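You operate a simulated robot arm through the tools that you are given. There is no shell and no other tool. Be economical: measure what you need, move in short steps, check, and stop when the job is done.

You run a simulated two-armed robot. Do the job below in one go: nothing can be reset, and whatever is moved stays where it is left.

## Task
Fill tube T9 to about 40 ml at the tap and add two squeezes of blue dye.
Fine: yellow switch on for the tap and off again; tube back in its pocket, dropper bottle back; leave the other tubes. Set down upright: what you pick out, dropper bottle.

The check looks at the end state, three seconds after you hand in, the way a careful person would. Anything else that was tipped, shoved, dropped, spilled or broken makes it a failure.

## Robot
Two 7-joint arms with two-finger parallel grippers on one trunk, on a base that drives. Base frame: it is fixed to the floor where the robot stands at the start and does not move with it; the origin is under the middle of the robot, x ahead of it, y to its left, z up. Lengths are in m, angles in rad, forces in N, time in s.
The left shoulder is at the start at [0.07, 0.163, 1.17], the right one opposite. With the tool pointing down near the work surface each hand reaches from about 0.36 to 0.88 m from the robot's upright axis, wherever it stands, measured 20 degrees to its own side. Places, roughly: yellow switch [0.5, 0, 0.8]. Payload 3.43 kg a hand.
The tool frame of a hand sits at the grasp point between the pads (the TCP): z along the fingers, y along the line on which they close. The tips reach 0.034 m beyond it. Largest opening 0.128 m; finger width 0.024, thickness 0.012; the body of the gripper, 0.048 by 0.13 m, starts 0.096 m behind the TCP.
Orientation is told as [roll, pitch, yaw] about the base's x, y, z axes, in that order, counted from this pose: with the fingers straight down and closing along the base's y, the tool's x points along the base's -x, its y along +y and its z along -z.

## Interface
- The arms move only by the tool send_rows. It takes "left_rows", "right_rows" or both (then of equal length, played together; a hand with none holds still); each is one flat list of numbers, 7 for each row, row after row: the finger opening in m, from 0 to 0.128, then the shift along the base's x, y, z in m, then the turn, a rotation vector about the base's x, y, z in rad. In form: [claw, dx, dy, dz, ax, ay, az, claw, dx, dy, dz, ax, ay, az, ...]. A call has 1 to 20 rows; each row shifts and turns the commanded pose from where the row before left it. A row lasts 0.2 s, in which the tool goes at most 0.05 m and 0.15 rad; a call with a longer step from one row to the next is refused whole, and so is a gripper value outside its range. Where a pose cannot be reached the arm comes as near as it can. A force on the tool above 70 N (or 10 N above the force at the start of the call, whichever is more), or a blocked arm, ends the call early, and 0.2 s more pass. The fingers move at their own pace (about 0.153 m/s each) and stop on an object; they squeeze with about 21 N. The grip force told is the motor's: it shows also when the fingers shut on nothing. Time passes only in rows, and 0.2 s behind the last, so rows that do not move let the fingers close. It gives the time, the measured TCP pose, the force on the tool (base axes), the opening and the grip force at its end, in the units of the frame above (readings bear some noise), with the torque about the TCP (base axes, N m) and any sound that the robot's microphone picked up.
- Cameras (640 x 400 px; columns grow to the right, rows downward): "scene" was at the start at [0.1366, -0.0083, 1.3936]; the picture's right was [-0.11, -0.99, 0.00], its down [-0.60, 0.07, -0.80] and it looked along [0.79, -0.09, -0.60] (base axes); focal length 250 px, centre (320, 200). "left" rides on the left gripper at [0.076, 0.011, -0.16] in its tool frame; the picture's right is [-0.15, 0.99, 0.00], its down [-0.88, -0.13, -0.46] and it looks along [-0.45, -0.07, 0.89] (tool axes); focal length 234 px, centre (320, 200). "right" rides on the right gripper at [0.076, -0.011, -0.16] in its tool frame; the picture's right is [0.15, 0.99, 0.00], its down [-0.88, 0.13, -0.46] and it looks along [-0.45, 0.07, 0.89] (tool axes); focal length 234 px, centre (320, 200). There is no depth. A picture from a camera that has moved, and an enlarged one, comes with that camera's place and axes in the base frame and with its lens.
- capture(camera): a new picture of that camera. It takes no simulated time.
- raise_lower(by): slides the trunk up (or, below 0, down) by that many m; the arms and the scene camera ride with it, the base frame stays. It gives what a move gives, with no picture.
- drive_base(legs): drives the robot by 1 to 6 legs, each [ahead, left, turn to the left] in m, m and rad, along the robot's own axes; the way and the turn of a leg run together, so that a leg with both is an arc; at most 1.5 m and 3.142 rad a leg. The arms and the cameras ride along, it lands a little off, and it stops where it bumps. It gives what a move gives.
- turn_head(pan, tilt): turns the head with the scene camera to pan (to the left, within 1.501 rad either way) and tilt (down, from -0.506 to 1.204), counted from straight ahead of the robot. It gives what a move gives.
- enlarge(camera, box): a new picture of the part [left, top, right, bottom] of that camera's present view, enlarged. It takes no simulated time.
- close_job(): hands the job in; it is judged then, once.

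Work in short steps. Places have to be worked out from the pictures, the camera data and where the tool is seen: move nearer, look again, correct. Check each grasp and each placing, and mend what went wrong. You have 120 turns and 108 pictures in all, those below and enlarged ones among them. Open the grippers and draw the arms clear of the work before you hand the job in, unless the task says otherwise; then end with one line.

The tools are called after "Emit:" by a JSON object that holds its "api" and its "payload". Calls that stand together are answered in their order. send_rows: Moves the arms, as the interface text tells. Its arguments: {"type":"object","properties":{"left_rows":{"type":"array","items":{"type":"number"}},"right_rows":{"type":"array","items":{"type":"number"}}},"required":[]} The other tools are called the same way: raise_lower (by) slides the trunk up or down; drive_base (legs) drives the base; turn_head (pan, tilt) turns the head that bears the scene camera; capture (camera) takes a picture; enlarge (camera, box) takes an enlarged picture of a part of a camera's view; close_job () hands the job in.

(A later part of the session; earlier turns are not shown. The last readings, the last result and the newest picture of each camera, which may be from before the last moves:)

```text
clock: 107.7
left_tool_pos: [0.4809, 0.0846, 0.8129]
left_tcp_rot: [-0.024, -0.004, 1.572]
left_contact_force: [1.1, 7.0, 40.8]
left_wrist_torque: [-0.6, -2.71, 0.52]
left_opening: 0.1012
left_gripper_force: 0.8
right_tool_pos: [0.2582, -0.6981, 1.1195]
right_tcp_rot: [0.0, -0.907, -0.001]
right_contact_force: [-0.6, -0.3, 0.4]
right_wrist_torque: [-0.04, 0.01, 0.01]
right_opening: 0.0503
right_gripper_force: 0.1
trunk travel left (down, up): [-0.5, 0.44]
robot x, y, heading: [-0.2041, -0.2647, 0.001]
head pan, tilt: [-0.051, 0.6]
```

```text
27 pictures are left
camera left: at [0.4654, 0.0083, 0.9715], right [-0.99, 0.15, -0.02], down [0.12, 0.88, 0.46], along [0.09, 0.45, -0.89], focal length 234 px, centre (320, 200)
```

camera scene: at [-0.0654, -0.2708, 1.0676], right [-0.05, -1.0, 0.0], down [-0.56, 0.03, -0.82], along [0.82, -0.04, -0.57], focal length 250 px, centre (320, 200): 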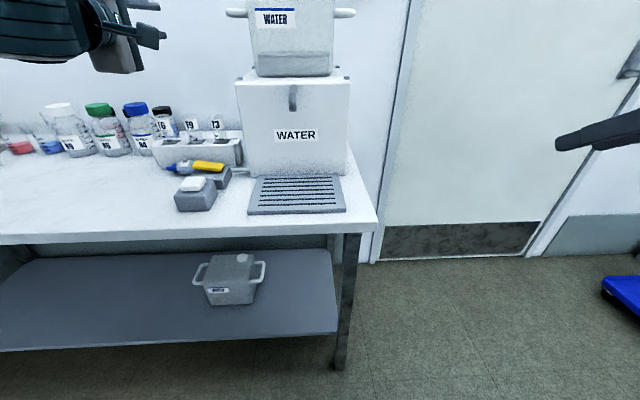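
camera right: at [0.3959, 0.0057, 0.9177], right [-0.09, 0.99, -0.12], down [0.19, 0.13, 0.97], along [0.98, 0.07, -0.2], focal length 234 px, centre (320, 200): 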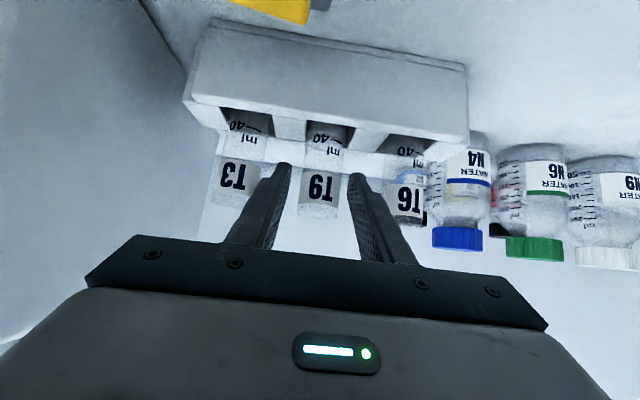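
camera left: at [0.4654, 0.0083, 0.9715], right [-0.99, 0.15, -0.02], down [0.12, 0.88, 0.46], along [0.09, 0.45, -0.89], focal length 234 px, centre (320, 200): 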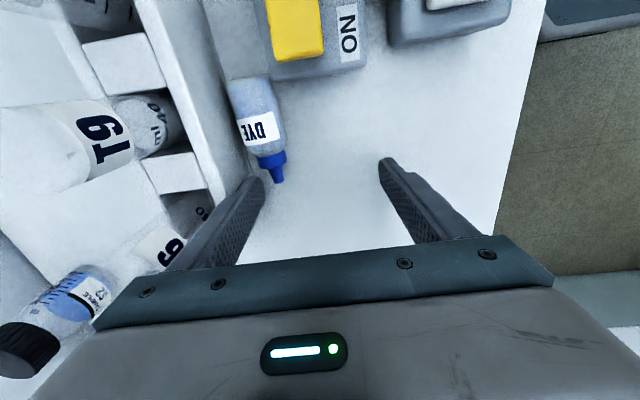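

Contact force of 40 N at the rear finger, probably on the cap's edge. I back up at once and look.

Emit:
{"api": "send_rows", "payload": {"left_rows": [0.1, 0, 0, 0.02, 0, 0, 0, 0.1, 0, 0.004, 0.015, 0, 0, 0]}}

Emit:
{"api": "enlarge", "payload": {"camera": "left", "box": [140, 60, 340, 260]}}

Emit:
{"api": "enlarge", "payload": {"camera": "scene", "box": [100, 120, 260, 260]}}

```text
clock: 108.3
left_tool_pos: [0.4791, 0.0879, 0.838]
left_tcp_rot: [-0.004, -0.005, 1.569]
left_contact_force: [-0.7, 0.0, 1.0]
left_wrist_torque: [-0.03, -0.04, -0.01]
left_opening: 0.1001
left_gripper_force: 0.1
right_tool_pos: [0.2622, -0.6963, 1.118]
right_tcp_rot: [-0.001, -0.899, -0.002]
right_contact_force: [-0.3, -0.5, 0.2]
right_wrist_torque: [0.01, -0.04, 0.01]
right_opening: 0.05
right_gripper_force: 0.1
trunk travel left (down, up): [-0.5, 0.44]
robot x, y, heading: [-0.2044, -0.265, 0.001]
head pan, tilt: [-0.051, 0.6]
```

```text
2.00 times, centred on (240, 160) of left
camera zoom: at [0.4676, 0.011, 0.9971], right [-0.99, 0.15, 0.0], down [0.13, 0.88, 0.46], along [0.07, 0.45, -0.89], focal length 468 px, centre (480, 280)
```

zoom: 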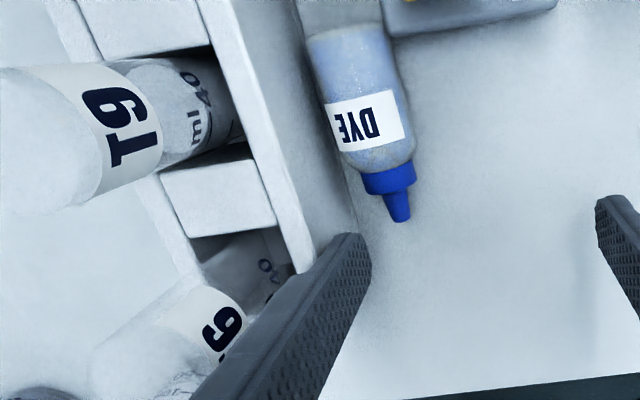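

```text
2.86 times, centred on (180, 190) of scene
camera zoom: at [-0.0666, -0.2713, 1.2475], right [-0.05, -1.0, 0.0], down [-0.56, 0.03, -0.83], along [0.82, -0.04, -0.56], focal length 715 px, centre (720, 229)
```

zoom: 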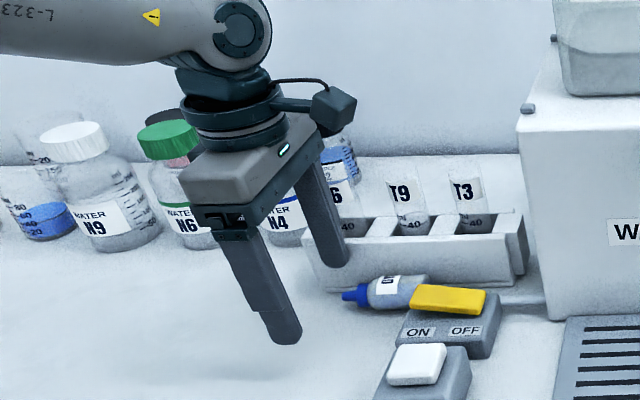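

The lever arm of that contact (0.069 m, at body height) shows the gripper body touched T6's rim, not the bottle; T6 still stands in its pocket. With full opening (0.128) the finger sits at the very end of the body, so I use that with TCP x=0.467.

Emit:
{"api": "send_rows", "payload": {"left_rows": [0.128, -0.012, -0.001, 0.005, 0, 0, 0, 0.128, 0, -0.001, 0, 0, 0, 0, 0.128, 0, 0, -0.015, 0, 0, 0, 0.128, 0, 0, -0.01, 0, 0, 0]}}

Emit:
{"api": "send_rows", "payload": {"left_rows": [0.128, 0, 0, -0.006, 0, 0, 0, 0.128, 0, 0, -0.005, 0, 0, 0]}}

Emit:
{"api": "capture", "payload": {"camera": "left"}}

```text
clock: 109.3
left_tool_pos: [0.468, 0.0861, 0.8193]
left_tcp_rot: [-0.009, -0.004, 1.568]
left_contact_force: [-1.4, -0.1, 0.5]
left_wrist_torque: [0.01, 0.01, -0.01]
left_opening: 0.1281
left_gripper_force: 0.1
right_tool_pos: [0.2651, -0.6964, 1.1175]
right_tcp_rot: [-0.001, -0.899, 0.0]
right_contact_force: [0.1, 0.2, 1.4]
right_wrist_torque: [0.05, 0.01, 0.01]
right_opening: 0.0499
right_gripper_force: 0.1
trunk travel left (down, up): [-0.5, 0.44]
robot x, y, heading: [-0.2017, -0.2681, -0.001]
head pan, tilt: [-0.051, 0.6]
```

```text
clock: 109.9
left_tool_pos: [0.4682, 0.0843, 0.8131]
left_tcp_rot: [-0.019, -0.004, 1.57]
left_contact_force: [1.1, 6.3, 28.0]
left_wrist_torque: [-0.42, -2.18, 0.43]
left_opening: 0.1278
left_gripper_force: 0.2
right_tool_pos: [0.2608, -0.6972, 1.119]
right_tcp_rot: [-0.001, -0.902, 0.001]
right_contact_force: [0.2, -0.3, -0.8]
right_wrist_torque: [0.02, -0.02, -0.01]
right_opening: 0.0502
right_gripper_force: 0.2
trunk travel left (down, up): [-0.5, 0.44]
robot x, y, heading: [-0.2014, -0.264, -0.0]
head pan, tilt: [-0.051, 0.6]
```

```text
24 pictures are left
camera left: at [0.4547, 0.0095, 0.9719], right [-0.99, 0.15, -0.02], down [0.12, 0.88, 0.46], along [0.08, 0.45, -0.89], focal length 234 px, centre (320, 200)
```

left: 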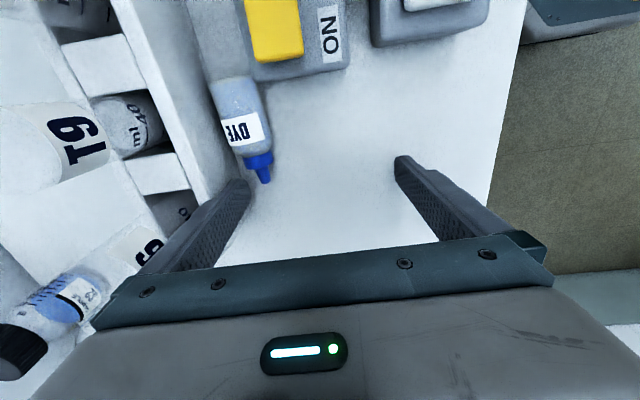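

Same stop at the same height: the thicker finger base meets T6's rim. I back up and lean the hand (tool pointing right-down) so the upper finger passes well left of T6.

Emit:
{"api": "send_rows", "payload": {"left_rows": [0.128, 0, 0.002, 0.025, 0, 0, 0, 0.128, 0, 0.004, 0.015, -0.1, 0, 0, 0.128, 0, 0.004, 0, -0.1, 0, 0, 0.128, 0, 0.004, 0, -0.1, 0, 0, 0.128, 0, 0.002, 0, -0.1, 0, 0]}}

Emit:
{"api": "enlarge", "payload": {"camera": "scene", "box": [100, 120, 260, 260]}}

```text
clock: 111.1
left_tool_pos: [0.4692, 0.1039, 0.8479]
left_tcp_rot: [-0.008, 0.398, 1.568]
left_contact_force: [0.8, -0.9, -0.5]
left_wrist_torque: [-0.02, 0.03, 0.02]
left_opening: 0.1279
left_gripper_force: 0.1
right_tool_pos: [0.2639, -0.6951, 1.1181]
right_tcp_rot: [-0.004, -0.9, 0.002]
right_contact_force: [-0.1, -0.3, -0.6]
right_wrist_torque: [0.0, -0.06, -0.02]
right_opening: 0.0497
right_gripper_force: 0.1
trunk travel left (down, up): [-0.5, 0.44]
robot x, y, heading: [-0.2057, -0.2665, -0.006]
head pan, tilt: [-0.051, 0.6]
```

```text
2.86 times, centred on (180, 190) of scene
camera zoom: at [-0.065, -0.27, 1.2476], right [-0.05, -1.0, 0.0], down [-0.56, 0.03, -0.82], along [0.82, -0.04, -0.57], focal length 715 px, centre (720, 229)
```

zoom: 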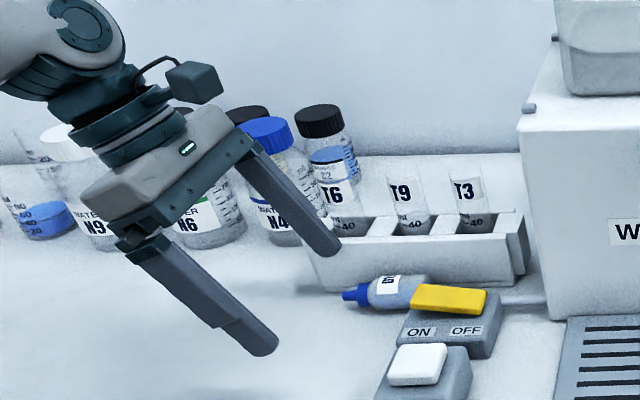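

Now the fingers clear T6. I shift −5 mm in y and descend.

Emit:
{"api": "send_rows", "payload": {"left_rows": [0.128, -0.001, -0.005, -0.01, 0, 0, 0, 0.128, 0, 0, -0.015, 0, 0, 0, 0.128, 0, 0, -0.008, 0, 0, 0, 0.128, 0, 0, -0.006, 0, 0, 0]}}

Emit:
{"api": "capture", "payload": {"camera": "left"}}

```text
clock: 112.1
left_tool_pos: [0.4694, 0.0979, 0.8191]
left_tcp_rot: [-0.028, 0.396, 1.566]
left_contact_force: [6.8, 12.3, 42.2]
left_wrist_torque: [0.6, -3.16, 0.89]
left_opening: 0.1277
left_gripper_force: 0.0
right_tool_pos: [0.2593, -0.6975, 1.1189]
right_tcp_rot: [-0.001, -0.903, 0.0]
right_contact_force: [-0.1, 0.1, 0.3]
right_wrist_torque: [0.02, -0.01, -0.02]
right_opening: 0.0499
right_gripper_force: 0.0
trunk travel left (down, up): [-0.5, 0.44]
robot x, y, heading: [-0.2053, -0.2686, 0.005]
head pan, tilt: [-0.051, 0.6]
```

```text
22 pictures are left
camera left: at [0.4532, 0.0895, 0.9941], right [-0.99, 0.13, -0.08], down [0.12, 0.99, 0.08], along [0.09, 0.07, -0.99], focal length 234 px, centre (320, 200)
```

left: 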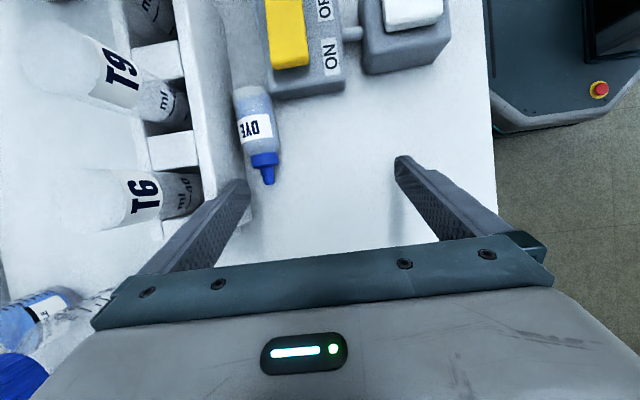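

All three contacts fit one point: the rack's front top edge at x≈0.547, hit by the thicker upper part of the finger. I lift, lean further (0.8 rad) so that part passes beyond the rack's left end, and shift 4 mm towards me.

Emit:
{"api": "send_rows", "payload": {"left_rows": [0.128, -0.001, 0, 0.025, 0, 0, 0, 0.128, -0.001, 0.005, 0.005, -0.1, 0, 0, 0.128, -0.001, 0.004, 0, -0.1, 0, 0, 0.128, -0.001, 0.003, 0, -0.1, 0, 0, 0.128, 0, 0.002, -0.005, -0.1, 0, 0]}}

Emit:
{"api": "send_rows", "payload": {"left_rows": [0.128, 0, 0, -0.015, 0, 0, 0, 0.128, 0, 0, -0.015, 0, 0, 0, 0.128, 0, 0, -0.012, 0, 0, 0]}}

Emit:
{"api": "capture", "payload": {"camera": "left"}}

```text
clock: 113.3
left_tool_pos: [0.4639, 0.1123, 0.8329]
left_tcp_rot: [-0.007, 0.796, 1.569]
left_contact_force: [-0.2, -0.1, -0.6]
left_wrist_torque: [-0.04, 0.03, 0.02]
left_opening: 0.1283
left_gripper_force: 0.1
right_tool_pos: [0.263, -0.6961, 1.1175]
right_tcp_rot: [-0.005, -0.899, 0.003]
right_contact_force: [-0.5, 0.2, -0.1]
right_wrist_torque: [0.01, 0.01, 0.03]
right_opening: 0.0502
right_gripper_force: 0.1
trunk travel left (down, up): [-0.5, 0.44]
robot x, y, heading: [-0.2038, -0.265, -0.001]
head pan, tilt: [-0.051, 0.6]
```

```text
clock: 114.1
left_tool_pos: [0.4658, 0.1114, 0.7929]
left_tcp_rot: [-0.011, 0.799, 1.567]
left_contact_force: [-0.1, 1.3, 4.6]
left_wrist_torque: [-0.07, 0.28, -0.19]
left_opening: 0.1279
left_gripper_force: 0.1
right_tool_pos: [0.2619, -0.6966, 1.1176]
right_tcp_rot: [-0.003, -0.901, 0.0]
right_contact_force: [-0.2, -0.4, 0.5]
right_wrist_torque: [-0.01, 0.01, 0.01]
right_opening: 0.0501
right_gripper_force: 0.0
trunk travel left (down, up): [-0.5, 0.44]
robot x, y, heading: [-0.2033, -0.2692, -0.005]
head pan, tilt: [-0.051, 0.6]
```

```text
21 pictures are left
camera left: at [0.4516, 0.1728, 0.9582], right [-0.99, 0.1, -0.11], down [0.13, 0.94, -0.31], along [0.08, -0.32, -0.94], focal length 234 px, centre (320, 200)
```

left: 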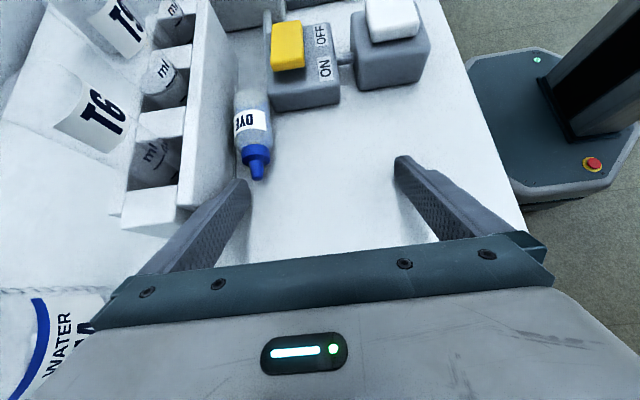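

The rear finger is now behind the nozzle. I raise 4 mm off the table and draw it 5 cm toward the robot.

Emit:
{"api": "send_rows", "payload": {"left_rows": [0.128, 0, 0, 0.004, 0, 0, 0, 0.128, -0.01, 0, 0, 0, 0, 0, 0.128, -0.01, 0, 0, 0, 0, 0, 0.128, -0.01, 0, 0, 0, 0, 0, 0.128, -0.01, 0, 0, 0, 0, 0, 0.128, -0.01, 0, 0, 0, 0, 0]}}

Emit:
{"api": "capture", "payload": {"camera": "left"}}

```text
clock: 115.5
left_tool_pos: [0.4126, 0.1113, 0.7959]
left_tcp_rot: [-0.012, 0.795, 1.567]
left_contact_force: [0.3, -1.5, 0.3]
left_wrist_torque: [0.0, 0.03, 0.0]
left_opening: 0.128
left_gripper_force: 0.2
right_tool_pos: [0.2636, -0.6976, 1.1183]
right_tcp_rot: [-0.002, -0.901, 0.0]
right_contact_force: [-0.1, 0.1, -0.1]
right_wrist_torque: [0.05, 0.02, 0.02]
right_opening: 0.0498
right_gripper_force: 0.0
trunk travel left (down, up): [-0.5, 0.44]
robot x, y, heading: [-0.2057, -0.2679, -0.001]
head pan, tilt: [-0.051, 0.6]
```

```text
20 pictures are left
camera left: at [0.3998, 0.1732, 0.9622], right [-0.99, 0.1, -0.11], down [0.13, 0.94, -0.31], along [0.08, -0.32, -0.94], focal length 234 px, centre (320, 200)
```

left: 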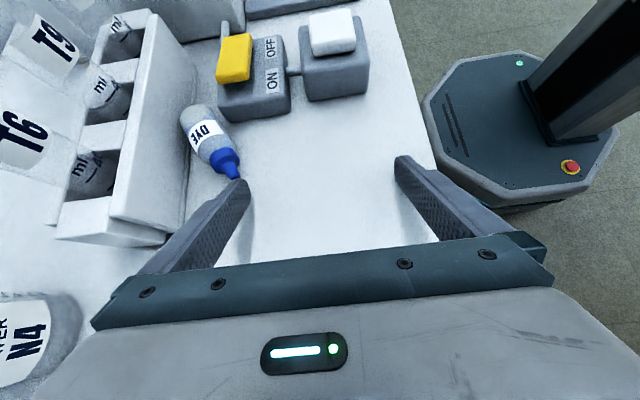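

The bottle swung out: tip ≈(0.487, 0.078), base ≈(0.537, 0.00). Next I lift, yaw +0.57 to straddle it across the cap, reduce lean to 0.4, and hover over the cap centre (0.502, 0.055).

Emit:
{"api": "send_rows", "payload": {"left_rows": [0.128, 0, 0, 0.04, 0, 0, 0, 0.128, 0, 0, 0.03, 0.1, 0, 0, 0.1, 0.02, -0.01, 0, 0.1, 0, 0, 0.07, 0.02, -0.01, 0, 0.1, 0, 0, 0.07, 0.022, -0.014, 0, 0.1, 0, 0, 0.07, 0.022, -0.014, 0, 0, 0, 0.1425, 0.07, 0, 0, 0, 0, 0, 0.1425, 0.07, 0, 0, 0, 0, 0, 0.1425, 0.07, 0, 0, 0, 0, 0, 0.1425]}}

Emit:
{"api": "capture", "payload": {"camera": "left"}}

```text
clock: 117.5
left_tool_pos: [0.4969, 0.0631, 0.8669]
left_tcp_rot: [-0.009, 0.397, 2.139]
left_contact_force: [0.6, 0.5, 0.1]
left_wrist_torque: [0.03, -0.02, -0.01]
left_opening: 0.0698
left_gripper_force: 0.1
right_tool_pos: [0.2636, -0.6971, 1.1175]
right_tcp_rot: [-0.003, -0.9, 0.0]
right_contact_force: [-0.1, 0.2, 0.6]
right_wrist_torque: [0.0, 0.0, 0.02]
right_opening: 0.0499
right_gripper_force: 0.1
trunk travel left (down, up): [-0.5, 0.44]
robot x, y, heading: [-0.2036, -0.2638, 0.001]
head pan, tilt: [-0.051, 0.6]
```

```text
19 pictures are left
camera left: at [0.4912, 0.0488, 1.0429], right [-0.9, -0.42, -0.07], down [-0.43, 0.9, 0.08], along [0.02, 0.1, -0.99], focal length 234 px, centre (320, 200)
```

left: 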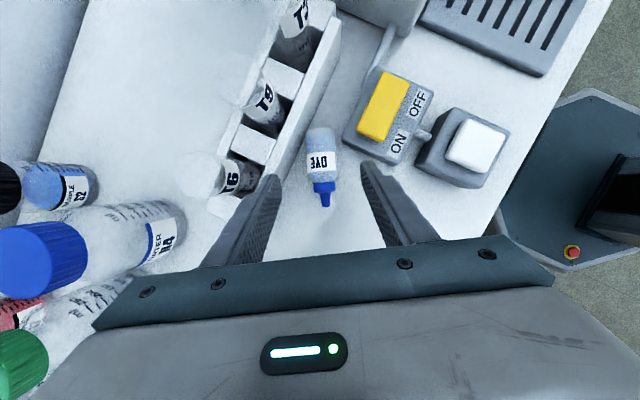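

Nicely straddled. I narrow to 0.05, shift slightly toward the base so the pads take the body near its shoulder at (0.509, 0.043), and descend.

Emit:
{"api": "send_rows", "payload": {"left_rows": [0.05, 0.007, -0.012, 0, 0, 0, 0, 0.05, 0, 0, -0.022, 0, 0, 0, 0.05, 0, 0, -0.022, 0, 0, 0, 0.05, 0, 0, -0.021, 0, 0, 0]}}

Emit:
{"api": "send_rows", "payload": {"left_rows": [0.02, 0, 0, 0, 0, 0, 0, 0.0, 0, 0, 0, 0, 0, 0, 0.0, 0, 0, 0, 0, 0, 0]}}

Emit:
{"api": "capture", "payload": {"camera": "left"}}

```text
clock: 118.3
left_tool_pos: [0.5075, 0.0518, 0.8504]
left_tcp_rot: [-0.041, 0.428, 2.133]
left_contact_force: [-28.0, 6.2, 42.3]
left_wrist_torque: [0.09, -0.92, 0.16]
left_opening: 0.0388
left_gripper_force: 0.0
right_tool_pos: [0.26, -0.6937, 1.1197]
right_tcp_rot: [-0.002, -0.905, 0.005]
right_contact_force: [0.3, 1.2, -0.9]
right_wrist_torque: [0.01, 0.07, -0.05]
right_opening: 0.0497
right_gripper_force: 0.1
trunk travel left (down, up): [-0.5, 0.44]
robot x, y, heading: [-0.2059, -0.2646, 0.008]
head pan, tilt: [-0.051, 0.6]
stopped in row 3 (left hand): the force on the tool passed its limit (the readings are from after the stop); the commanded pose is now the measured one
```

```text
clock: 119.1
left_tool_pos: [0.5126, 0.0513, 0.8405]
left_tcp_rot: [-0.032, 0.416, 2.134]
left_contact_force: [-0.5, 0.3, 0.2]
left_wrist_torque: [-0.03, 0.05, 0.04]
left_opening: 0.0
left_gripper_force: 20.9
right_tool_pos: [0.2655, -0.6962, 1.1174]
right_tcp_rot: [-0.003, -0.899, 0.002]
right_contact_force: [0.1, -0.4, -0.7]
right_wrist_torque: [0.0, 0.04, 0.01]
right_opening: 0.05
right_gripper_force: 0.0
trunk travel left (down, up): [-0.5, 0.44]
robot x, y, heading: [-0.2064, -0.266, 0.003]
head pan, tilt: [-0.051, 0.6]
```

```text
18 pictures are left
camera left: at [0.501, 0.0394, 1.0159], right [-0.9, -0.43, -0.09], down [-0.43, 0.9, 0.07], along [0.05, 0.1, -0.99], focal length 234 px, centre (320, 200)
```

left: 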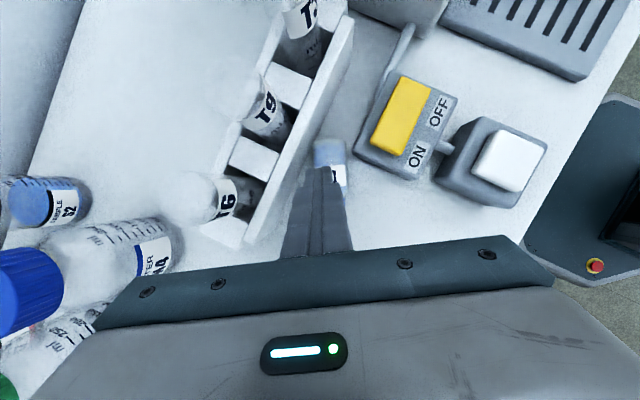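

The rear fingertip touched the rack's edge, and the fingers then closed in air above the bottle, which hasn't moved. I lift and take the cap instead, with 15 mm clearance.

Emit:
{"api": "send_rows", "payload": {"left_rows": [0.0, -0.005, 0.004, 0.025, 0.02, 0, 0, 0.045, -0.01, 0.008, 0.0, 0, 0, 0, 0.045, -0.0076, 0.0057, 0, 0, 0, 0, 0.045, 0, 0, 0, 0, 0, 0]}}

Emit:
{"api": "send_rows", "payload": {"left_rows": [0.045, 0, 0, -0.022, 0, 0, 0, 0.045, 0, 0, -0.022, 0, 0, 0, 0.045, 0, 0, -0.02, 0, 0, 0]}}

Emit:
{"api": "capture", "payload": {"camera": "left"}}

```text
clock: 120.1
left_tool_pos: [0.4901, 0.0708, 0.8646]
left_tcp_rot: [-0.043, 0.397, 2.129]
left_contact_force: [0.4, 0.3, 0.1]
left_wrist_torque: [0.02, 0.01, 0.02]
left_opening: 0.0452
left_gripper_force: 0.1
right_tool_pos: [0.2638, -0.6954, 1.1176]
right_tcp_rot: [-0.002, -0.899, 0.002]
right_contact_force: [-1.0, 0.2, -0.1]
right_wrist_torque: [-0.03, 0.01, 0.0]
right_opening: 0.0501
right_gripper_force: 0.1
trunk travel left (down, up): [-0.5, 0.44]
robot x, y, heading: [-0.2031, -0.2702, -0.0]
head pan, tilt: [-0.051, 0.6]
```

```text
clock: 120.9
left_tool_pos: [0.4889, 0.0702, 0.8017]
left_tcp_rot: [-0.043, 0.4, 2.129]
left_contact_force: [0.1, 0.9, -0.1]
left_wrist_torque: [0.0, 0.03, 0.01]
left_opening: 0.0451
left_gripper_force: 0.1
right_tool_pos: [0.2654, -0.6965, 1.1184]
right_tcp_rot: [-0.002, -0.899, 0.002]
right_contact_force: [-0.4, -0.1, 0.3]
right_wrist_torque: [-0.03, 0.0, 0.01]
right_opening: 0.0499
right_gripper_force: 0.2
trunk travel left (down, up): [-0.5, 0.44]
robot x, y, heading: [-0.2011, -0.2689, 0.002]
head pan, tilt: [-0.051, 0.6]
```

```text
17 pictures are left
camera left: at [0.4778, 0.0543, 0.9768], right [-0.9, -0.42, -0.1], down [-0.43, 0.9, 0.08], along [0.05, 0.12, -0.99], focal length 234 px, centre (320, 200)
```

left: 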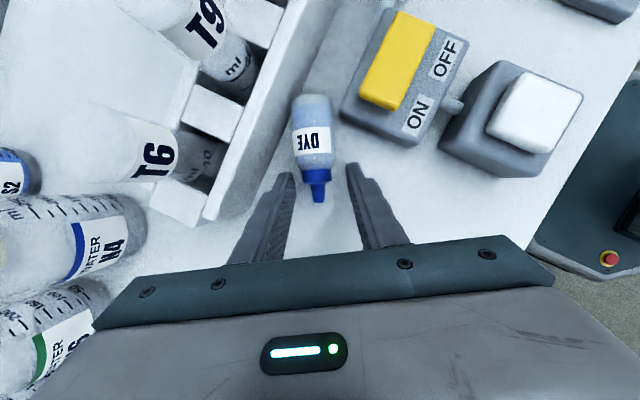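

Fingers are at either side of the cap, no contact. I close, then lift it a few cm out to the open area.

Emit:
{"api": "send_rows", "payload": {"left_rows": [0.02, 0, 0, 0, 0, 0, 0, 0.0, 0, 0, 0, 0, 0, 0, 0.0, 0, 0, 0, 0, 0, 0]}}

Emit:
{"api": "send_rows", "payload": {"left_rows": [0.0, -0.005, 0.004, 0.01, 0, 0, 0, 0.0, -0.008, 0.01, 0.01, 0, 0, 0, 0.0, -0.015, 0.02, 0.005, 0, 0, 0, 0.0, -0.015, 0.02, 0, 0, 0, 0, 0.0, -0.015, 0.02, 0, 0, 0, 0, 0.0, -0.012, 0.02, 0, 0, 0, 0, 0.0, -0.01, 0.02, 0, 0, 0, 0, 0.0, -0.01, 0.02, 0, 0, 0, 0]}}

Emit:
{"api": "capture", "payload": {"camera": "left"}}

```text
clock: 121.7
left_tool_pos: [0.4885, 0.0695, 0.8012]
left_tcp_rot: [-0.044, 0.399, 2.131]
left_contact_force: [-0.1, 0.3, 0.0]
left_wrist_torque: [0.04, -0.01, 0.0]
left_opening: 0.0333
left_gripper_force: 20.8
right_tool_pos: [0.2626, -0.6948, 1.1178]
right_tcp_rot: [-0.001, -0.9, 0.001]
right_contact_force: [-1.4, 0.0, 0.2]
right_wrist_torque: [0.01, 0.0, 0.01]
right_opening: 0.0501
right_gripper_force: 0.1
trunk travel left (down, up): [-0.5, 0.44]
robot x, y, heading: [-0.2044, -0.2656, 0.005]
head pan, tilt: [-0.051, 0.6]
```

```text
clock: 123.5
left_tool_pos: [0.3975, 0.2053, 0.827]
left_tcp_rot: [-0.045, 0.4, 2.129]
left_contact_force: [1.1, 1.0, -0.7]
left_wrist_torque: [0.01, -0.01, 0.0]
left_opening: 0.0336
left_gripper_force: 20.7
right_tool_pos: [0.2633, -0.6949, 1.118]
right_tcp_rot: [-0.004, -0.9, 0.002]
right_contact_force: [0.2, -0.2, 0.2]
right_wrist_torque: [-0.01, 0.02, 0.02]
right_opening: 0.0499
right_gripper_force: 0.1
trunk travel left (down, up): [-0.5, 0.44]
robot x, y, heading: [-0.2024, -0.2659, -0.003]
head pan, tilt: [-0.051, 0.6]
```

```text
16 pictures are left
camera left: at [0.3868, 0.1891, 1.003], right [-0.9, -0.42, -0.1], down [-0.43, 0.9, 0.08], along [0.05, 0.12, -0.99], focal length 234 px, centre (320, 200)
```

left: 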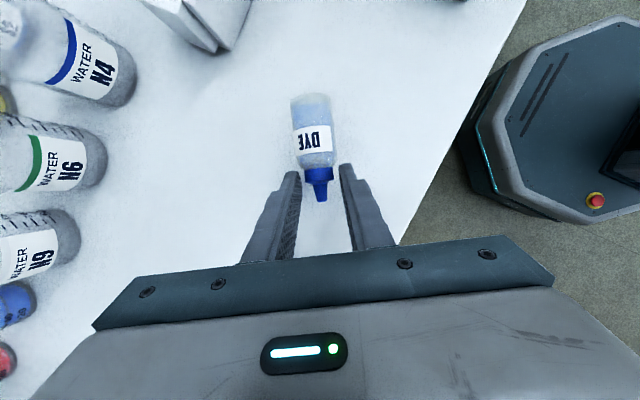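

The bottle is carried to open table (gripped at its shoulder). I lower it, release, and rise.

Emit:
{"api": "send_rows", "payload": {"left_rows": [0.0, 0, 0, -0.012, 0, 0, 0, 0.0, 0, 0, -0.012, 0, 0, 0, 0.045, 0, 0, 0, 0, 0, 0, 0.07, 0, 0, 0, 0, 0, 0, 0.07, 0, 0, 0.03, 0, 0, 0, 0.07, 0, 0, 0.04, 0, 0, 0, 0.07, 0, 0, 0.04, 0, 0, 0]}}

Emit:
{"api": "send_rows", "payload": {"left_rows": [0.06, 0.0015, -0.0022, 0, 0, 0, -0.149, 0.06, 0.0015, -0.0022, 0, 0, 0, -0.149, 0.06, 0.0015, -0.0022, 0, 0, 0, -0.149, 0.06, 0.0015, -0.0022, 0, 0, 0, -0.149, 0.06, 0.0015, -0.0022, 0, 0, 0, -0.149, 0.06, 0.0015, -0.0022, 0, 0, 0, -0.149, 0.06, 0.0015, -0.0022, 0, 0, 0, -0.149, 0.06, 0.0015, -0.0022, 0, 0, 0, -0.149, 0.06, 0.0015, -0.0022, 0, 0, 0, -0.149, 0.06, 0.0015, -0.0022, 0, 0, 0, -0.149, 0.06, 0.0015, -0.0022, 0, 0, 0, -0.149, 0.06, 0.0015, -0.0022, 0, 0, 0, -0.149, 0.06, 0.0015, -0.0022, 0, 0, 0, -0.149, 0.06, 0.0015, -0.0022, 0, 0, 0, -0.149, 0.06, 0.0015, -0.0022, 0, 0, 0, -0.149, 0.06, 0.0015, -0.0022, 0, 0, 0, -0.149, 0.06, 0.0015, -0.0022, 0, 0, 0, -0.149, 0.06, 0.0015, -0.0022, 0, 0, 0, -0.149, 0.06, 0.0015, -0.0022, 0, 0, 0, -0.149, 0.06, 0.0015, -0.0022, 0, 0, 0, -0.149]}}

Emit:
{"api": "capture", "payload": {"camera": "left"}}

```text
clock: 125.1
left_tool_pos: [0.3976, 0.2051, 0.9133]
left_tcp_rot: [-0.045, 0.399, 2.131]
left_contact_force: [0.1, -0.8, 0.4]
left_wrist_torque: [0.0, 0.02, -0.01]
left_opening: 0.0701
left_gripper_force: 0.0
right_tool_pos: [0.2629, -0.696, 1.1168]
right_tcp_rot: [-0.003, -0.901, 0.003]
right_contact_force: [0.1, 0.1, 0.3]
right_wrist_torque: [-0.01, -0.02, 0.02]
right_opening: 0.0498
right_gripper_force: 0.1
trunk travel left (down, up): [-0.5, 0.44]
robot x, y, heading: [-0.1997, -0.2647, 0.003]
head pan, tilt: [-0.051, 0.6]
```

```text
clock: 129.3
left_tool_pos: [0.3114, 0.0676, 0.918]
left_tcp_rot: [-0.037, 0.4, -0.847]
left_contact_force: [0.0, -0.8, 0.7]
left_wrist_torque: [0.03, 0.0, -0.04]
left_opening: 0.06
left_gripper_force: 0.0
left hand out of reach, approached as far as the arm can: row 16, 17, 18, 19, 20
right_tool_pos: [0.2634, -0.697, 1.1183]
right_tcp_rot: [-0.002, -0.901, 0.003]
right_contact_force: [-0.1, -0.8, 0.2]
right_wrist_torque: [0.0, -0.02, 0.0]
right_opening: 0.05
right_gripper_force: 0.0
trunk travel left (down, up): [-0.5, 0.44]
robot x, y, heading: [-0.2018, -0.2677, -0.003]
head pan, tilt: [-0.051, 0.6]
```

```text
15 pictures are left
camera left: at [0.3194, 0.0857, 1.0939], right [0.82, 0.56, -0.09], down [0.57, -0.82, 0.08], along [-0.03, -0.12, -0.99], focal length 234 px, centre (320, 200)
```

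left: 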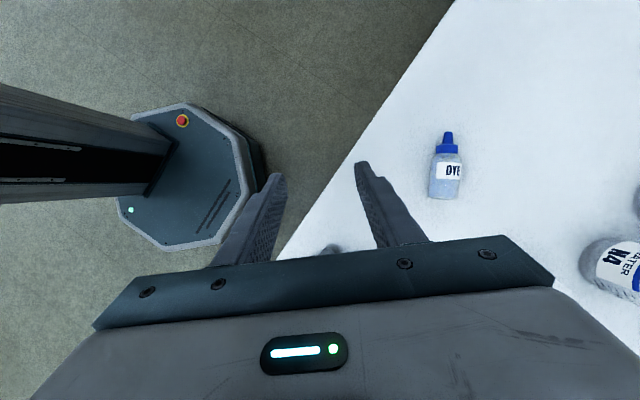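

The lean was the problem for reach; the orientation works. Bottle body centre is (0.428, 0.164), tip pointing (−0.54, 0.84). I straighten the tool to vertical and go above it.

Emit:
{"api": "send_rows", "payload": {"left_rows": [0.06, 0, 0, 0, -0.1, -0.088, 0, 0.06, 0, 0, 0, -0.1, -0.088, 0, 0.06, 0, 0, 0, -0.1, -0.088, 0, 0.06, 0.025, 0.02, 0, 0, 0, -0.04, 0.06, 0.025, 0.02, 0, 0, 0, -0.04, 0.06, 0.025, 0.02, 0, 0, 0, -0.04, 0.06, 0.025, 0.02, 0, 0, 0, -0.04, 0.06, 0.016, 0.016, -0.018, 0, 0, 0]}}

Emit:
{"api": "capture", "payload": {"camera": "left"}}

```text
clock: 131.1
left_tool_pos: [0.2859, 0.004, 0.9039]
left_tcp_rot: [-0.04, 0.001, -1.006]
left_contact_force: [0.5, 0.1, 0.3]
left_wrist_torque: [-0.04, 0.06, -0.03]
left_opening: 0.0599
left_gripper_force: 0.1
left hand out of reach, approached as far as the arm can: row 1, 2, 3, 4, 5, 6, 7, 8
right_tool_pos: [0.2637, -0.6948, 1.1179]
right_tcp_rot: [-0.003, -0.899, 0.001]
right_contact_force: [0.5, -0.4, -0.3]
right_wrist_torque: [0.0, 0.03, -0.01]
right_opening: 0.0499
right_gripper_force: 0.2
trunk travel left (down, up): [-0.5, 0.44]
robot x, y, heading: [-0.2042, -0.2637, -0.001]
head pan, tilt: [-0.051, 0.6]
```

```text
14 pictures are left
camera left: at [0.2595, 0.0773, 1.0628], right [0.91, 0.41, -0.04], down [0.38, -0.8, 0.46], along [0.15, -0.43, -0.89], focal length 234 px, centre (320, 200)
```

left: 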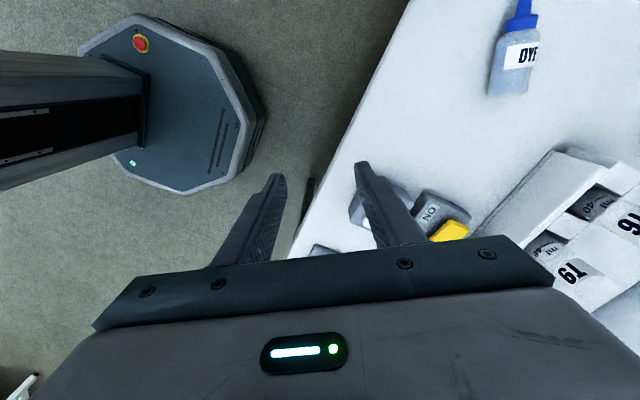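

Yaw −1 isn't workable. Better idea: the earlier ψ≈+2.1 grasp leaned further until the tool points right puts the tip straight down, and yaw 0 / pitch −1.2 puts it upright. I rotate back to yaw +2.13 above the bottle with a lean of 0.35.

Emit:
{"api": "send_rows", "payload": {"left_rows": [0.06, 0.0069, 0.0083, 0, 0, 0, 0.149, 0.06, 0.0069, 0.0083, 0, 0, 0, 0.149, 0.06, 0.0069, 0.0083, 0, 0, 0, 0.149, 0.06, 0.0069, 0.0083, 0, 0, 0, 0.149, 0.06, 0.0069, 0.0083, 0, 0, 0, 0.149, 0.06, 0.0069, 0.0083, 0, 0, 0, 0.149, 0.06, 0.0069, 0.0083, 0, 0, 0, 0.149, 0.06, 0.0069, 0.0083, 0, 0, 0, 0.149, 0.06, 0.0069, 0.0083, 0, 0, 0, 0.149, 0.06, 0.0069, 0.0083, 0, 0, 0, 0.149, 0.06, 0.0069, 0.0083, 0, 0, 0, 0.149, 0.06, 0.0069, 0.0083, 0, 0, 0, 0.149, 0.06, 0.0069, 0.0083, 0, 0, 0, 0.149, 0.06, 0.0069, 0.0083, 0, 0, 0, 0.149, 0.06, 0.0069, 0.0083, 0, 0, 0, 0.149, 0.06, 0.0069, 0.0083, 0, 0, 0, 0.149, 0.06, 0.0069, 0.0083, 0, 0, 0, 0.149, 0.06, 0.0069, 0.0083, 0, 0, 0, 0.149, 0.06, 0.0069, 0.0083, 0, 0, 0, 0.149, 0.06, 0.0069, 0.0083, 0, 0, 0, 0.149]}}

Emit:
{"api": "send_rows", "payload": {"left_rows": [0.06, 0, 0, 0, 0, 0, 0.14, 0.06, 0, 0, 0, -0.1, -0.063, 0, 0.06, 0, 0, 0, -0.1, -0.063, 0, 0.06, 0, 0, -0.02, -0.1, -0.063, 0]}}

Emit:
{"api": "capture", "payload": {"camera": "left"}}

```text
clock: 135.3
left_tool_pos: [0.4237, 0.166, 0.9036]
left_tcp_rot: [-0.042, 0.0, 1.971]
left_contact_force: [-0.3, -0.1, -0.1]
left_wrist_torque: [-0.02, 0.0, -0.02]
left_opening: 0.06
left_gripper_force: 0.1
right_tool_pos: [0.2636, -0.6958, 1.1185]
right_tcp_rot: [-0.002, -0.9, 0.003]
right_contact_force: [-0.3, 0.5, 0.0]
right_wrist_torque: [0.04, 0.03, -0.01]
right_opening: 0.0497
right_gripper_force: 0.1
trunk travel left (down, up): [-0.5, 0.44]
robot x, y, heading: [-0.2046, -0.2721, 0.006]
head pan, tilt: [-0.051, 0.6]
```

```text
clock: 136.3
left_tool_pos: [0.4241, 0.1694, 0.8823]
left_tcp_rot: [-0.05, 0.359, 2.107]
left_contact_force: [-0.2, 1.1, -0.7]
left_wrist_torque: [-0.01, -0.02, 0.01]
left_opening: 0.06
left_gripper_force: 0.0
right_tool_pos: [0.2633, -0.6952, 1.1194]
right_tcp_rot: [-0.005, -0.901, 0.006]
right_contact_force: [-0.6, 0.7, 0.1]
right_wrist_torque: [-0.01, 0.02, -0.01]
right_opening: 0.05
right_gripper_force: 0.1
trunk travel left (down, up): [-0.5, 0.44]
robot x, y, heading: [-0.204, -0.2638, 0.002]
head pan, tilt: [-0.051, 0.6]
```

```text
13 pictures are left
camera left: at [0.4154, 0.1471, 1.0572], right [-0.91, -0.4, -0.1], down [-0.41, 0.9, 0.12], along [0.04, 0.15, -0.99], focal length 234 px, centre (320, 200)
```

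left: 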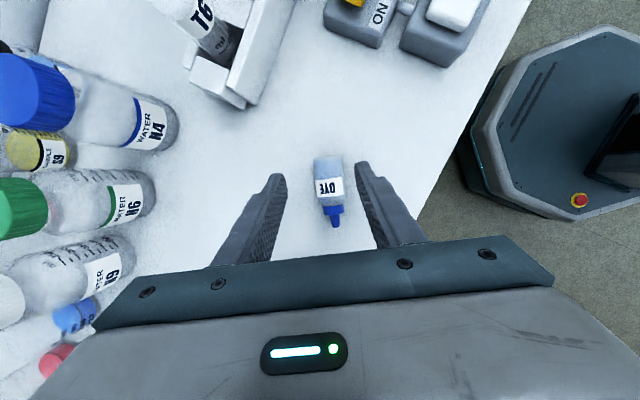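

Aligned over the body. I descend to z=0.80 and close fully.

Emit:
{"api": "send_rows", "payload": {"left_rows": [0.055, 0, 0.001, -0.028, 0, 0, 0, 0.055, 0, 0, -0.028, 0, 0, 0, 0.055, 0, 0, -0.025, 0, 0, 0]}}

Emit:
{"api": "send_rows", "payload": {"left_rows": [0.02, 0, 0, 0, 0, 0, 0, 0.0, 0, 0, 0, 0, 0, 0, 0.0, 0, 0, 0, 0, 0, 0, 0.0, 0, 0, 0.03, 0, 0, 0, 0.0, 0, 0, 0.04, 0, 0, 0, 0.0, 0, 0, 0.04, 0, 0, 0, 0.0, 0, 0, 0.04, 0, 0, 0]}}

Emit:
{"api": "capture", "payload": {"camera": "left"}}

```text
clock: 137.1
left_tool_pos: [0.4243, 0.1705, 0.8018]
left_tcp_rot: [-0.053, 0.355, 2.106]
left_contact_force: [0.3, 0.6, 0.0]
left_wrist_torque: [-0.01, 0.0, -0.02]
left_opening: 0.0548
left_gripper_force: 0.0
right_tool_pos: [0.2641, -0.6949, 1.1182]
right_tcp_rot: [-0.002, -0.898, 0.001]
right_contact_force: [-0.2, 0.5, 0.2]
right_wrist_torque: [-0.02, -0.02, 0.0]
right_opening: 0.0499
right_gripper_force: 0.2
trunk travel left (down, up): [-0.5, 0.44]
robot x, y, heading: [-0.2038, -0.2642, 0.001]
head pan, tilt: [-0.051, 0.6]
```

```text
clock: 138.7
left_tool_pos: [0.4239, 0.1691, 0.9517]
left_tcp_rot: [-0.05, 0.355, 2.108]
left_contact_force: [0.0, -1.4, -0.6]
left_wrist_torque: [0.0, 0.02, -0.01]
left_opening: 0.0333
left_gripper_force: 20.6
right_tool_pos: [0.2628, -0.6953, 1.1183]
right_tcp_rot: [-0.001, -0.901, 0.001]
right_contact_force: [-0.8, -0.1, -0.7]
right_wrist_torque: [0.01, 0.0, -0.03]
right_opening: 0.0497
right_gripper_force: 0.0
trunk travel left (down, up): [-0.5, 0.44]
robot x, y, heading: [-0.204, -0.2652, 0.002]
head pan, tilt: [-0.051, 0.6]
```

```text
12 pictures are left
camera left: at [0.4149, 0.1464, 1.127], right [-0.91, -0.4, -0.1], down [-0.41, 0.9, 0.13], along [0.04, 0.16, -0.99], focal length 234 px, centre (320, 200)
```

left: 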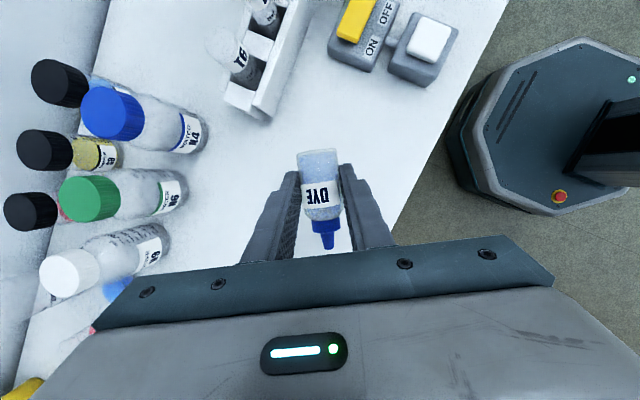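

The body grip is firm (0.0333, full command). I raise, move toward the rack and lean the hand over in the clear (tip turning down), staying clear of bottle N4.

Emit:
{"api": "send_rows", "payload": {"left_rows": [0, 0.01, -0.008, 0.02, -0.058, -0.0345, 0, 0, 0.01, -0.008, 0.02, -0.058, -0.0345, 0, 0, 0.01, -0.008, 0.02, -0.058, -0.0345, 0, 0, 0.01, -0.006, 0.02, -0.058, -0.0345, 0, 0, 0.01, -0.006, 0.01, -0.058, -0.0345, 0, 0, 0.01, -0.006, 0.01, -0.058, -0.0345, 0, 0, 0.01, -0.006, 0, -0.058, -0.0345, 0, 0, 0, 0, 0, -0.058, -0.0345, 0, 0, 0, 0, 0, -0.058, -0.0345, 0, 0, 0, 0, 0, -0.058, -0.0345, 0]}}

Emit:
{"api": "send_rows", "payload": {"left_rows": [0, 0, 0, 0, -0.058, -0.0345, 0, 0, 0, 0, 0, -0.058, -0.0345, 0, 0, 0, 0, 0, -0.058, -0.0345, 0, 0, 0, 0, 0, -0.058, -0.0345, 0, 0, 0, 0, 0, -0.058, -0.0345, 0, 0, 0, 0, 0, -0.058, -0.0345, 0, 0, 0, 0, 0, -0.058, -0.0345, 0, 0, 0, 0, 0, -0.058, -0.0345, 0]}}

Emit:
{"api": "capture", "payload": {"camera": "left"}}

```text
clock: 140.9
left_tool_pos: [0.4928, 0.1217, 1.0516]
left_tcp_rot: [-0.054, 1.031, 2.107]
left_contact_force: [0.7, 0.7, 0.1]
left_wrist_torque: [-0.03, 0.01, 0.01]
left_opening: 0.0334
left_gripper_force: 20.7
right_tool_pos: [0.2648, -0.6953, 1.1175]
right_tcp_rot: [-0.003, -0.903, 0.002]
right_contact_force: [-0.6, -1.1, -0.2]
right_wrist_torque: [-0.02, -0.01, -0.01]
right_opening: 0.0498
right_gripper_force: 0.2
trunk travel left (down, up): [-0.5, 0.44]
robot x, y, heading: [-0.2067, -0.2689, -0.001]
head pan, tilt: [-0.051, 0.6]
```

```text
clock: 142.7
left_tool_pos: [0.4931, 0.1228, 1.0524]
left_tcp_rot: [-0.879, 1.569, 1.283]
left_contact_force: [-0.5, -1.0, -0.7]
left_wrist_torque: [-0.01, -0.01, -0.02]
left_opening: 0.0332
left_gripper_force: 21.0
right_tool_pos: [0.2643, -0.6962, 1.1174]
right_tcp_rot: [-0.002, -0.901, 0.0]
right_contact_force: [0.2, -0.5, 0.6]
right_wrist_torque: [-0.01, 0.02, -0.01]
right_opening: 0.0501
right_gripper_force: 0.1
trunk travel left (down, up): [-0.5, 0.44]
robot x, y, heading: [-0.2032, -0.2693, 0.006]
head pan, tilt: [-0.051, 0.6]
```

```text
11 pictures are left
camera left: at [0.3952, 0.2489, 1.1281], right [-0.82, -0.55, -0.15], down [-0.14, 0.45, -0.88], along [0.55, -0.7, -0.45], focal length 234 px, centre (320, 200)
```

left: 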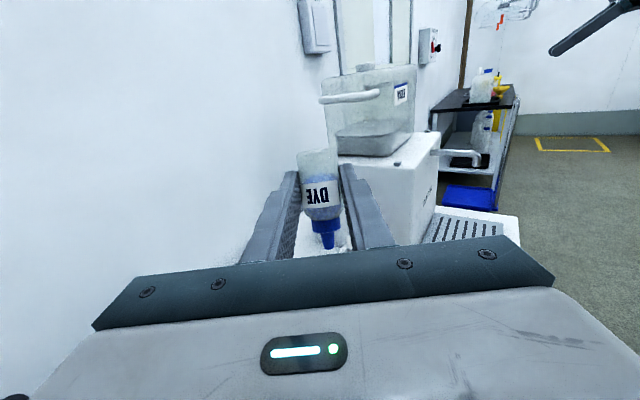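

The bottle is inverted and secure. I lean 0.2 rad more (tip nearly straight down) and bring the tip over T9, still ~4 cm above the rim.

Emit:
{"api": "send_rows", "payload": {"left_rows": [0, 0.014, -0.0188, -0.01, -0.034, -0.0205, 0, 0, 0.014, -0.0188, -0.01, -0.034, -0.0205, 0, 0, 0.014, -0.0188, -0.01, -0.034, -0.0205, 0, 0, 0.014, -0.0188, -0.01, -0.034, -0.0205, 0, 0, 0.014, -0.0188, -0.01, -0.034, -0.0205, 0]}}

Emit:
{"api": "enlarge", "payload": {"camera": "scene", "box": [130, 100, 270, 230]}}

```text
clock: 143.9
left_tool_pos: [0.5643, 0.0254, 1.0013]
left_tcp_rot: [3.096, 1.375, -1.024]
left_contact_force: [-0.4, -0.7, -1.4]
left_wrist_torque: [0.0, -0.03, 0.02]
left_opening: 0.0331
left_gripper_force: 20.7
right_tool_pos: [0.2644, -0.6968, 1.1176]
right_tcp_rot: [0.0, -0.899, 0.003]
right_contact_force: [0.8, -0.3, -1.1]
right_wrist_torque: [-0.01, 0.02, 0.0]
right_opening: 0.0503
right_gripper_force: 0.1
trunk travel left (down, up): [-0.5, 0.44]
robot x, y, heading: [-0.2034, -0.2664, -0.001]
head pan, tilt: [-0.051, 0.6]
```

```text
3.08 times, centred on (200, 165) of scene
camera zoom: at [-0.0645, -0.2713, 1.2475], right [-0.05, -1.0, 0.0], down [-0.57, 0.03, -0.82], along [0.82, -0.04, -0.57], focal length 770 px, centre (689, 308)
```

zoom: 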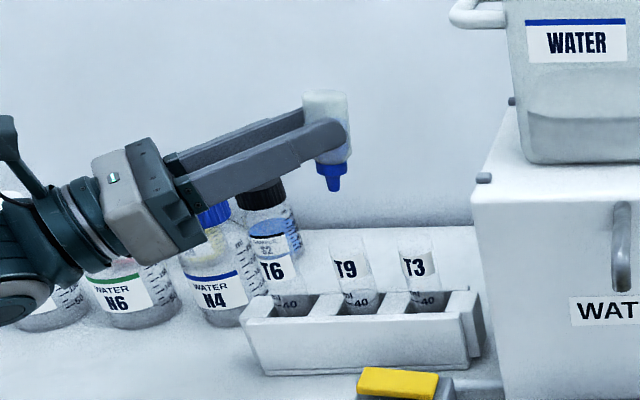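

Tip and T9 line up in this view (tip px 336 is directly above the tube's mouth when perspective is accounted for). I lower 3 cm and check closely.

Emit:
{"api": "send_rows", "payload": {"left_rows": [0, 0, 0, -0.015, 0, 0, 0, 0, 0, 0, -0.013, 0, 0, 0]}}

Emit:
{"api": "enlarge", "payload": {"camera": "scene", "box": [170, 130, 240, 200]}}

```text
clock: 144.5
left_tool_pos: [0.5634, 0.0273, 0.9751]
left_tcp_rot: [3.094, 1.374, -1.029]
left_contact_force: [-0.3, -0.5, -0.5]
left_wrist_torque: [0.0, 0.01, 0.01]
left_opening: 0.0336
left_gripper_force: 20.7
right_tool_pos: [0.2641, -0.6964, 1.1178]
right_tcp_rot: [-0.003, -0.9, 0.003]
right_contact_force: [0.1, 0.4, 0.0]
right_wrist_torque: [-0.01, -0.01, 0.0]
right_opening: 0.0501
right_gripper_force: 0.1
trunk travel left (down, up): [-0.5, 0.44]
robot x, y, heading: [-0.2009, -0.2644, 0.001]
head pan, tilt: [-0.051, 0.6]
```

```text
5.71 times, centred on (205, 165) of scene
camera zoom: at [-0.0654, -0.2703, 1.2476], right [-0.05, -1.0, 0.0], down [-0.56, 0.03, -0.82], along [0.82, -0.04, -0.57], focal length 1430 px, centre (977, 400)
```

zoom: 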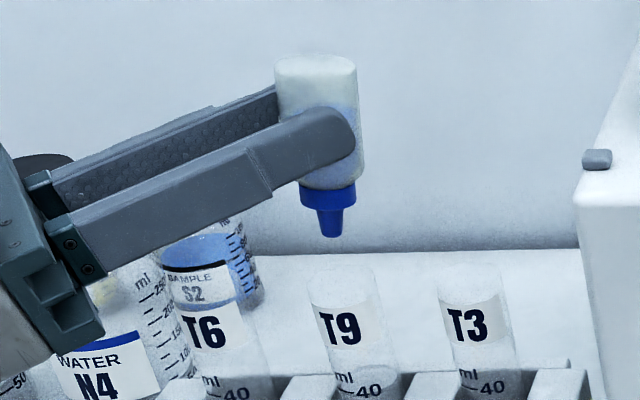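

Aligned within a few mm laterally. I lower 8 mm more and do a first squeeze: relax command to 0.031, then full close, and look for dye.

Emit:
{"api": "send_rows", "payload": {"left_rows": [0.0, 0, 0, -0.008, 0, 0, 0, 0.031, 0, 0, 0, 0, 0, 0, 0.031, 0, 0, 0, 0, 0, 0, 0.0, 0, 0, 0, 0, 0, 0, 0.0, 0, 0, 0, 0, 0, 0, 0.0, 0, 0, 0, 0, 0, 0]}}

Emit:
{"api": "enlarge", "payload": {"camera": "scene", "box": [170, 130, 240, 200]}}

```text
clock: 145.9
left_tool_pos: [0.5628, 0.0262, 0.9675]
left_tcp_rot: [3.094, 1.376, -1.03]
left_contact_force: [-0.1, -0.2, -0.6]
left_wrist_torque: [0.02, 0.03, -0.04]
left_opening: 0.0334
left_gripper_force: 21.3
right_tool_pos: [0.2643, -0.6956, 1.1173]
right_tcp_rot: [-0.001, -0.9, 0.002]
right_contact_force: [-0.4, 0.3, 0.1]
right_wrist_torque: [0.01, 0.01, 0.02]
right_opening: 0.05
right_gripper_force: 0.0
trunk travel left (down, up): [-0.5, 0.44]
robot x, y, heading: [-0.2028, -0.2674, 0.0]
head pan, tilt: [-0.051, 0.6]
```

```text
5.71 times, centred on (205, 165) of scene
camera zoom: at [-0.0655, -0.2703, 1.2476], right [-0.05, -1.0, 0.0], down [-0.56, 0.03, -0.82], along [0.82, -0.04, -0.57], focal length 1430 px, centre (977, 400)
```

zoom: 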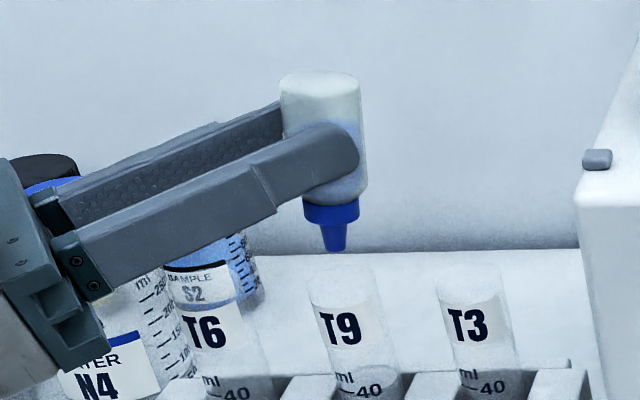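

No dye yet — the force never dropped. I probe a slightly looser hold (0.0328) and read the grip force before attempting squeezes.

Emit:
{"api": "send_rows", "payload": {"left_rows": [0.0328, 0, 0, 0, 0, 0, 0]}}

```text
clock: 146.3
left_tool_pos: [0.5626, 0.0277, 0.9667]
left_tcp_rot: [3.093, 1.377, -1.029]
left_contact_force: [0.4, 0.3, -1.2]
left_wrist_torque: [0.0, 0.04, 0.0]
left_opening: 0.0336
left_gripper_force: 20.6
right_tool_pos: [0.2639, -0.6956, 1.1176]
right_tcp_rot: [-0.001, -0.899, 0.002]
right_contact_force: [-0.2, -0.9, -0.5]
right_wrist_torque: [-0.01, 0.01, 0.02]
right_opening: 0.0499
right_gripper_force: 0.0
trunk travel left (down, up): [-0.5, 0.44]
robot x, y, heading: [-0.206, -0.2678, 0.006]
head pan, tilt: [-0.051, 0.6]
```

Force is still full at 0.0328. Before going on I check the water in T9 more closely for colour.

Emit:
{"api": "enlarge", "payload": {"camera": "scene", "box": [180, 160, 230, 210]}}

```text
8.00 times, centred on (205, 185) of scene
camera zoom: at [-0.0655, -0.2703, 1.2476], right [-0.05, -1.0, 0.0], down [-0.56, 0.03, -0.82], along [0.82, -0.04, -0.57], focal length 2002 px, centre (1240, 320)
```

zoom: 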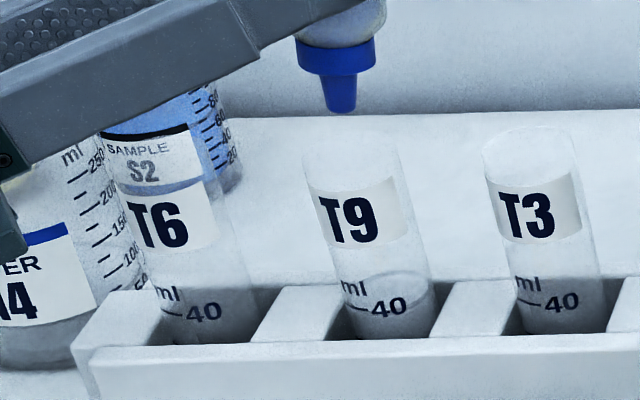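

Still clear; tip sits right above the mouth. I try re-squeezing from progressively looser holds, first from 0.0328→0.

Emit:
{"api": "send_rows", "payload": {"left_rows": [0.0, 0, 0, 0, 0, 0, 0, 0.0, 0, 0, 0, 0, 0, 0]}}

Emit:
{"api": "send_rows", "payload": {"left_rows": [0.0332, 0, 0, 0, 0, 0, 0]}}

Emit:
{"api": "send_rows", "payload": {"left_rows": [0.0, 0, 0, 0, 0, 0, 0, 0.0, 0, 0, 0, 0, 0, 0]}}

```text
clock: 146.9
left_tool_pos: [0.5624, 0.0278, 0.9653]
left_tcp_rot: [3.093, 1.375, -1.03]
left_contact_force: [-0.6, 1.0, 0.1]
left_wrist_torque: [0.03, 0.02, 0.0]
left_opening: 0.0334
left_gripper_force: 21.1
right_tool_pos: [0.2635, -0.6959, 1.1164]
right_tcp_rot: [-0.001, -0.9, 0.002]
right_contact_force: [-0.3, -1.0, 0.6]
right_wrist_torque: [0.02, 0.0, -0.04]
right_opening: 0.0498
right_gripper_force: 0.0
trunk travel left (down, up): [-0.5, 0.44]
robot x, y, heading: [-0.204, -0.2715, 0.002]
head pan, tilt: [-0.051, 0.6]
```

```text
clock: 147.3
left_tool_pos: [0.5645, 0.0286, 0.9659]
left_tcp_rot: [3.093, 1.375, -1.029]
left_contact_force: [-0.3, 0.2, -1.5]
left_wrist_torque: [0.03, -0.01, -0.02]
left_opening: 0.0342
left_gripper_force: 0.6
right_tool_pos: [0.2648, -0.6958, 1.1194]
right_tcp_rot: [-0.002, -0.901, 0.003]
right_contact_force: [0.4, 0.1, 1.1]
right_wrist_torque: [0.03, -0.01, -0.03]
right_opening: 0.0499
right_gripper_force: 0.1
trunk travel left (down, up): [-0.5, 0.44]
robot x, y, heading: [-0.2016, -0.2646, -0.002]
head pan, tilt: [-0.051, 0.6]
```

```text
clock: 147.9
left_tool_pos: [0.5635, 0.0269, 0.9664]
left_tcp_rot: [3.095, 1.376, -1.031]
left_contact_force: [-0.3, -0.1, -0.3]
left_wrist_torque: [0.01, 0.02, 0.0]
left_opening: 0.0332
left_gripper_force: 20.8
right_tool_pos: [0.2649, -0.6952, 1.118]
right_tcp_rot: [-0.002, -0.9, 0.003]
right_contact_force: [-0.3, 0.2, 0.8]
right_wrist_torque: [-0.01, -0.01, -0.02]
right_opening: 0.0501
right_gripper_force: 0.1
trunk travel left (down, up): [-0.5, 0.44]
robot x, y, heading: [-0.2028, -0.2664, 0.004]
head pan, tilt: [-0.051, 0.6]
```

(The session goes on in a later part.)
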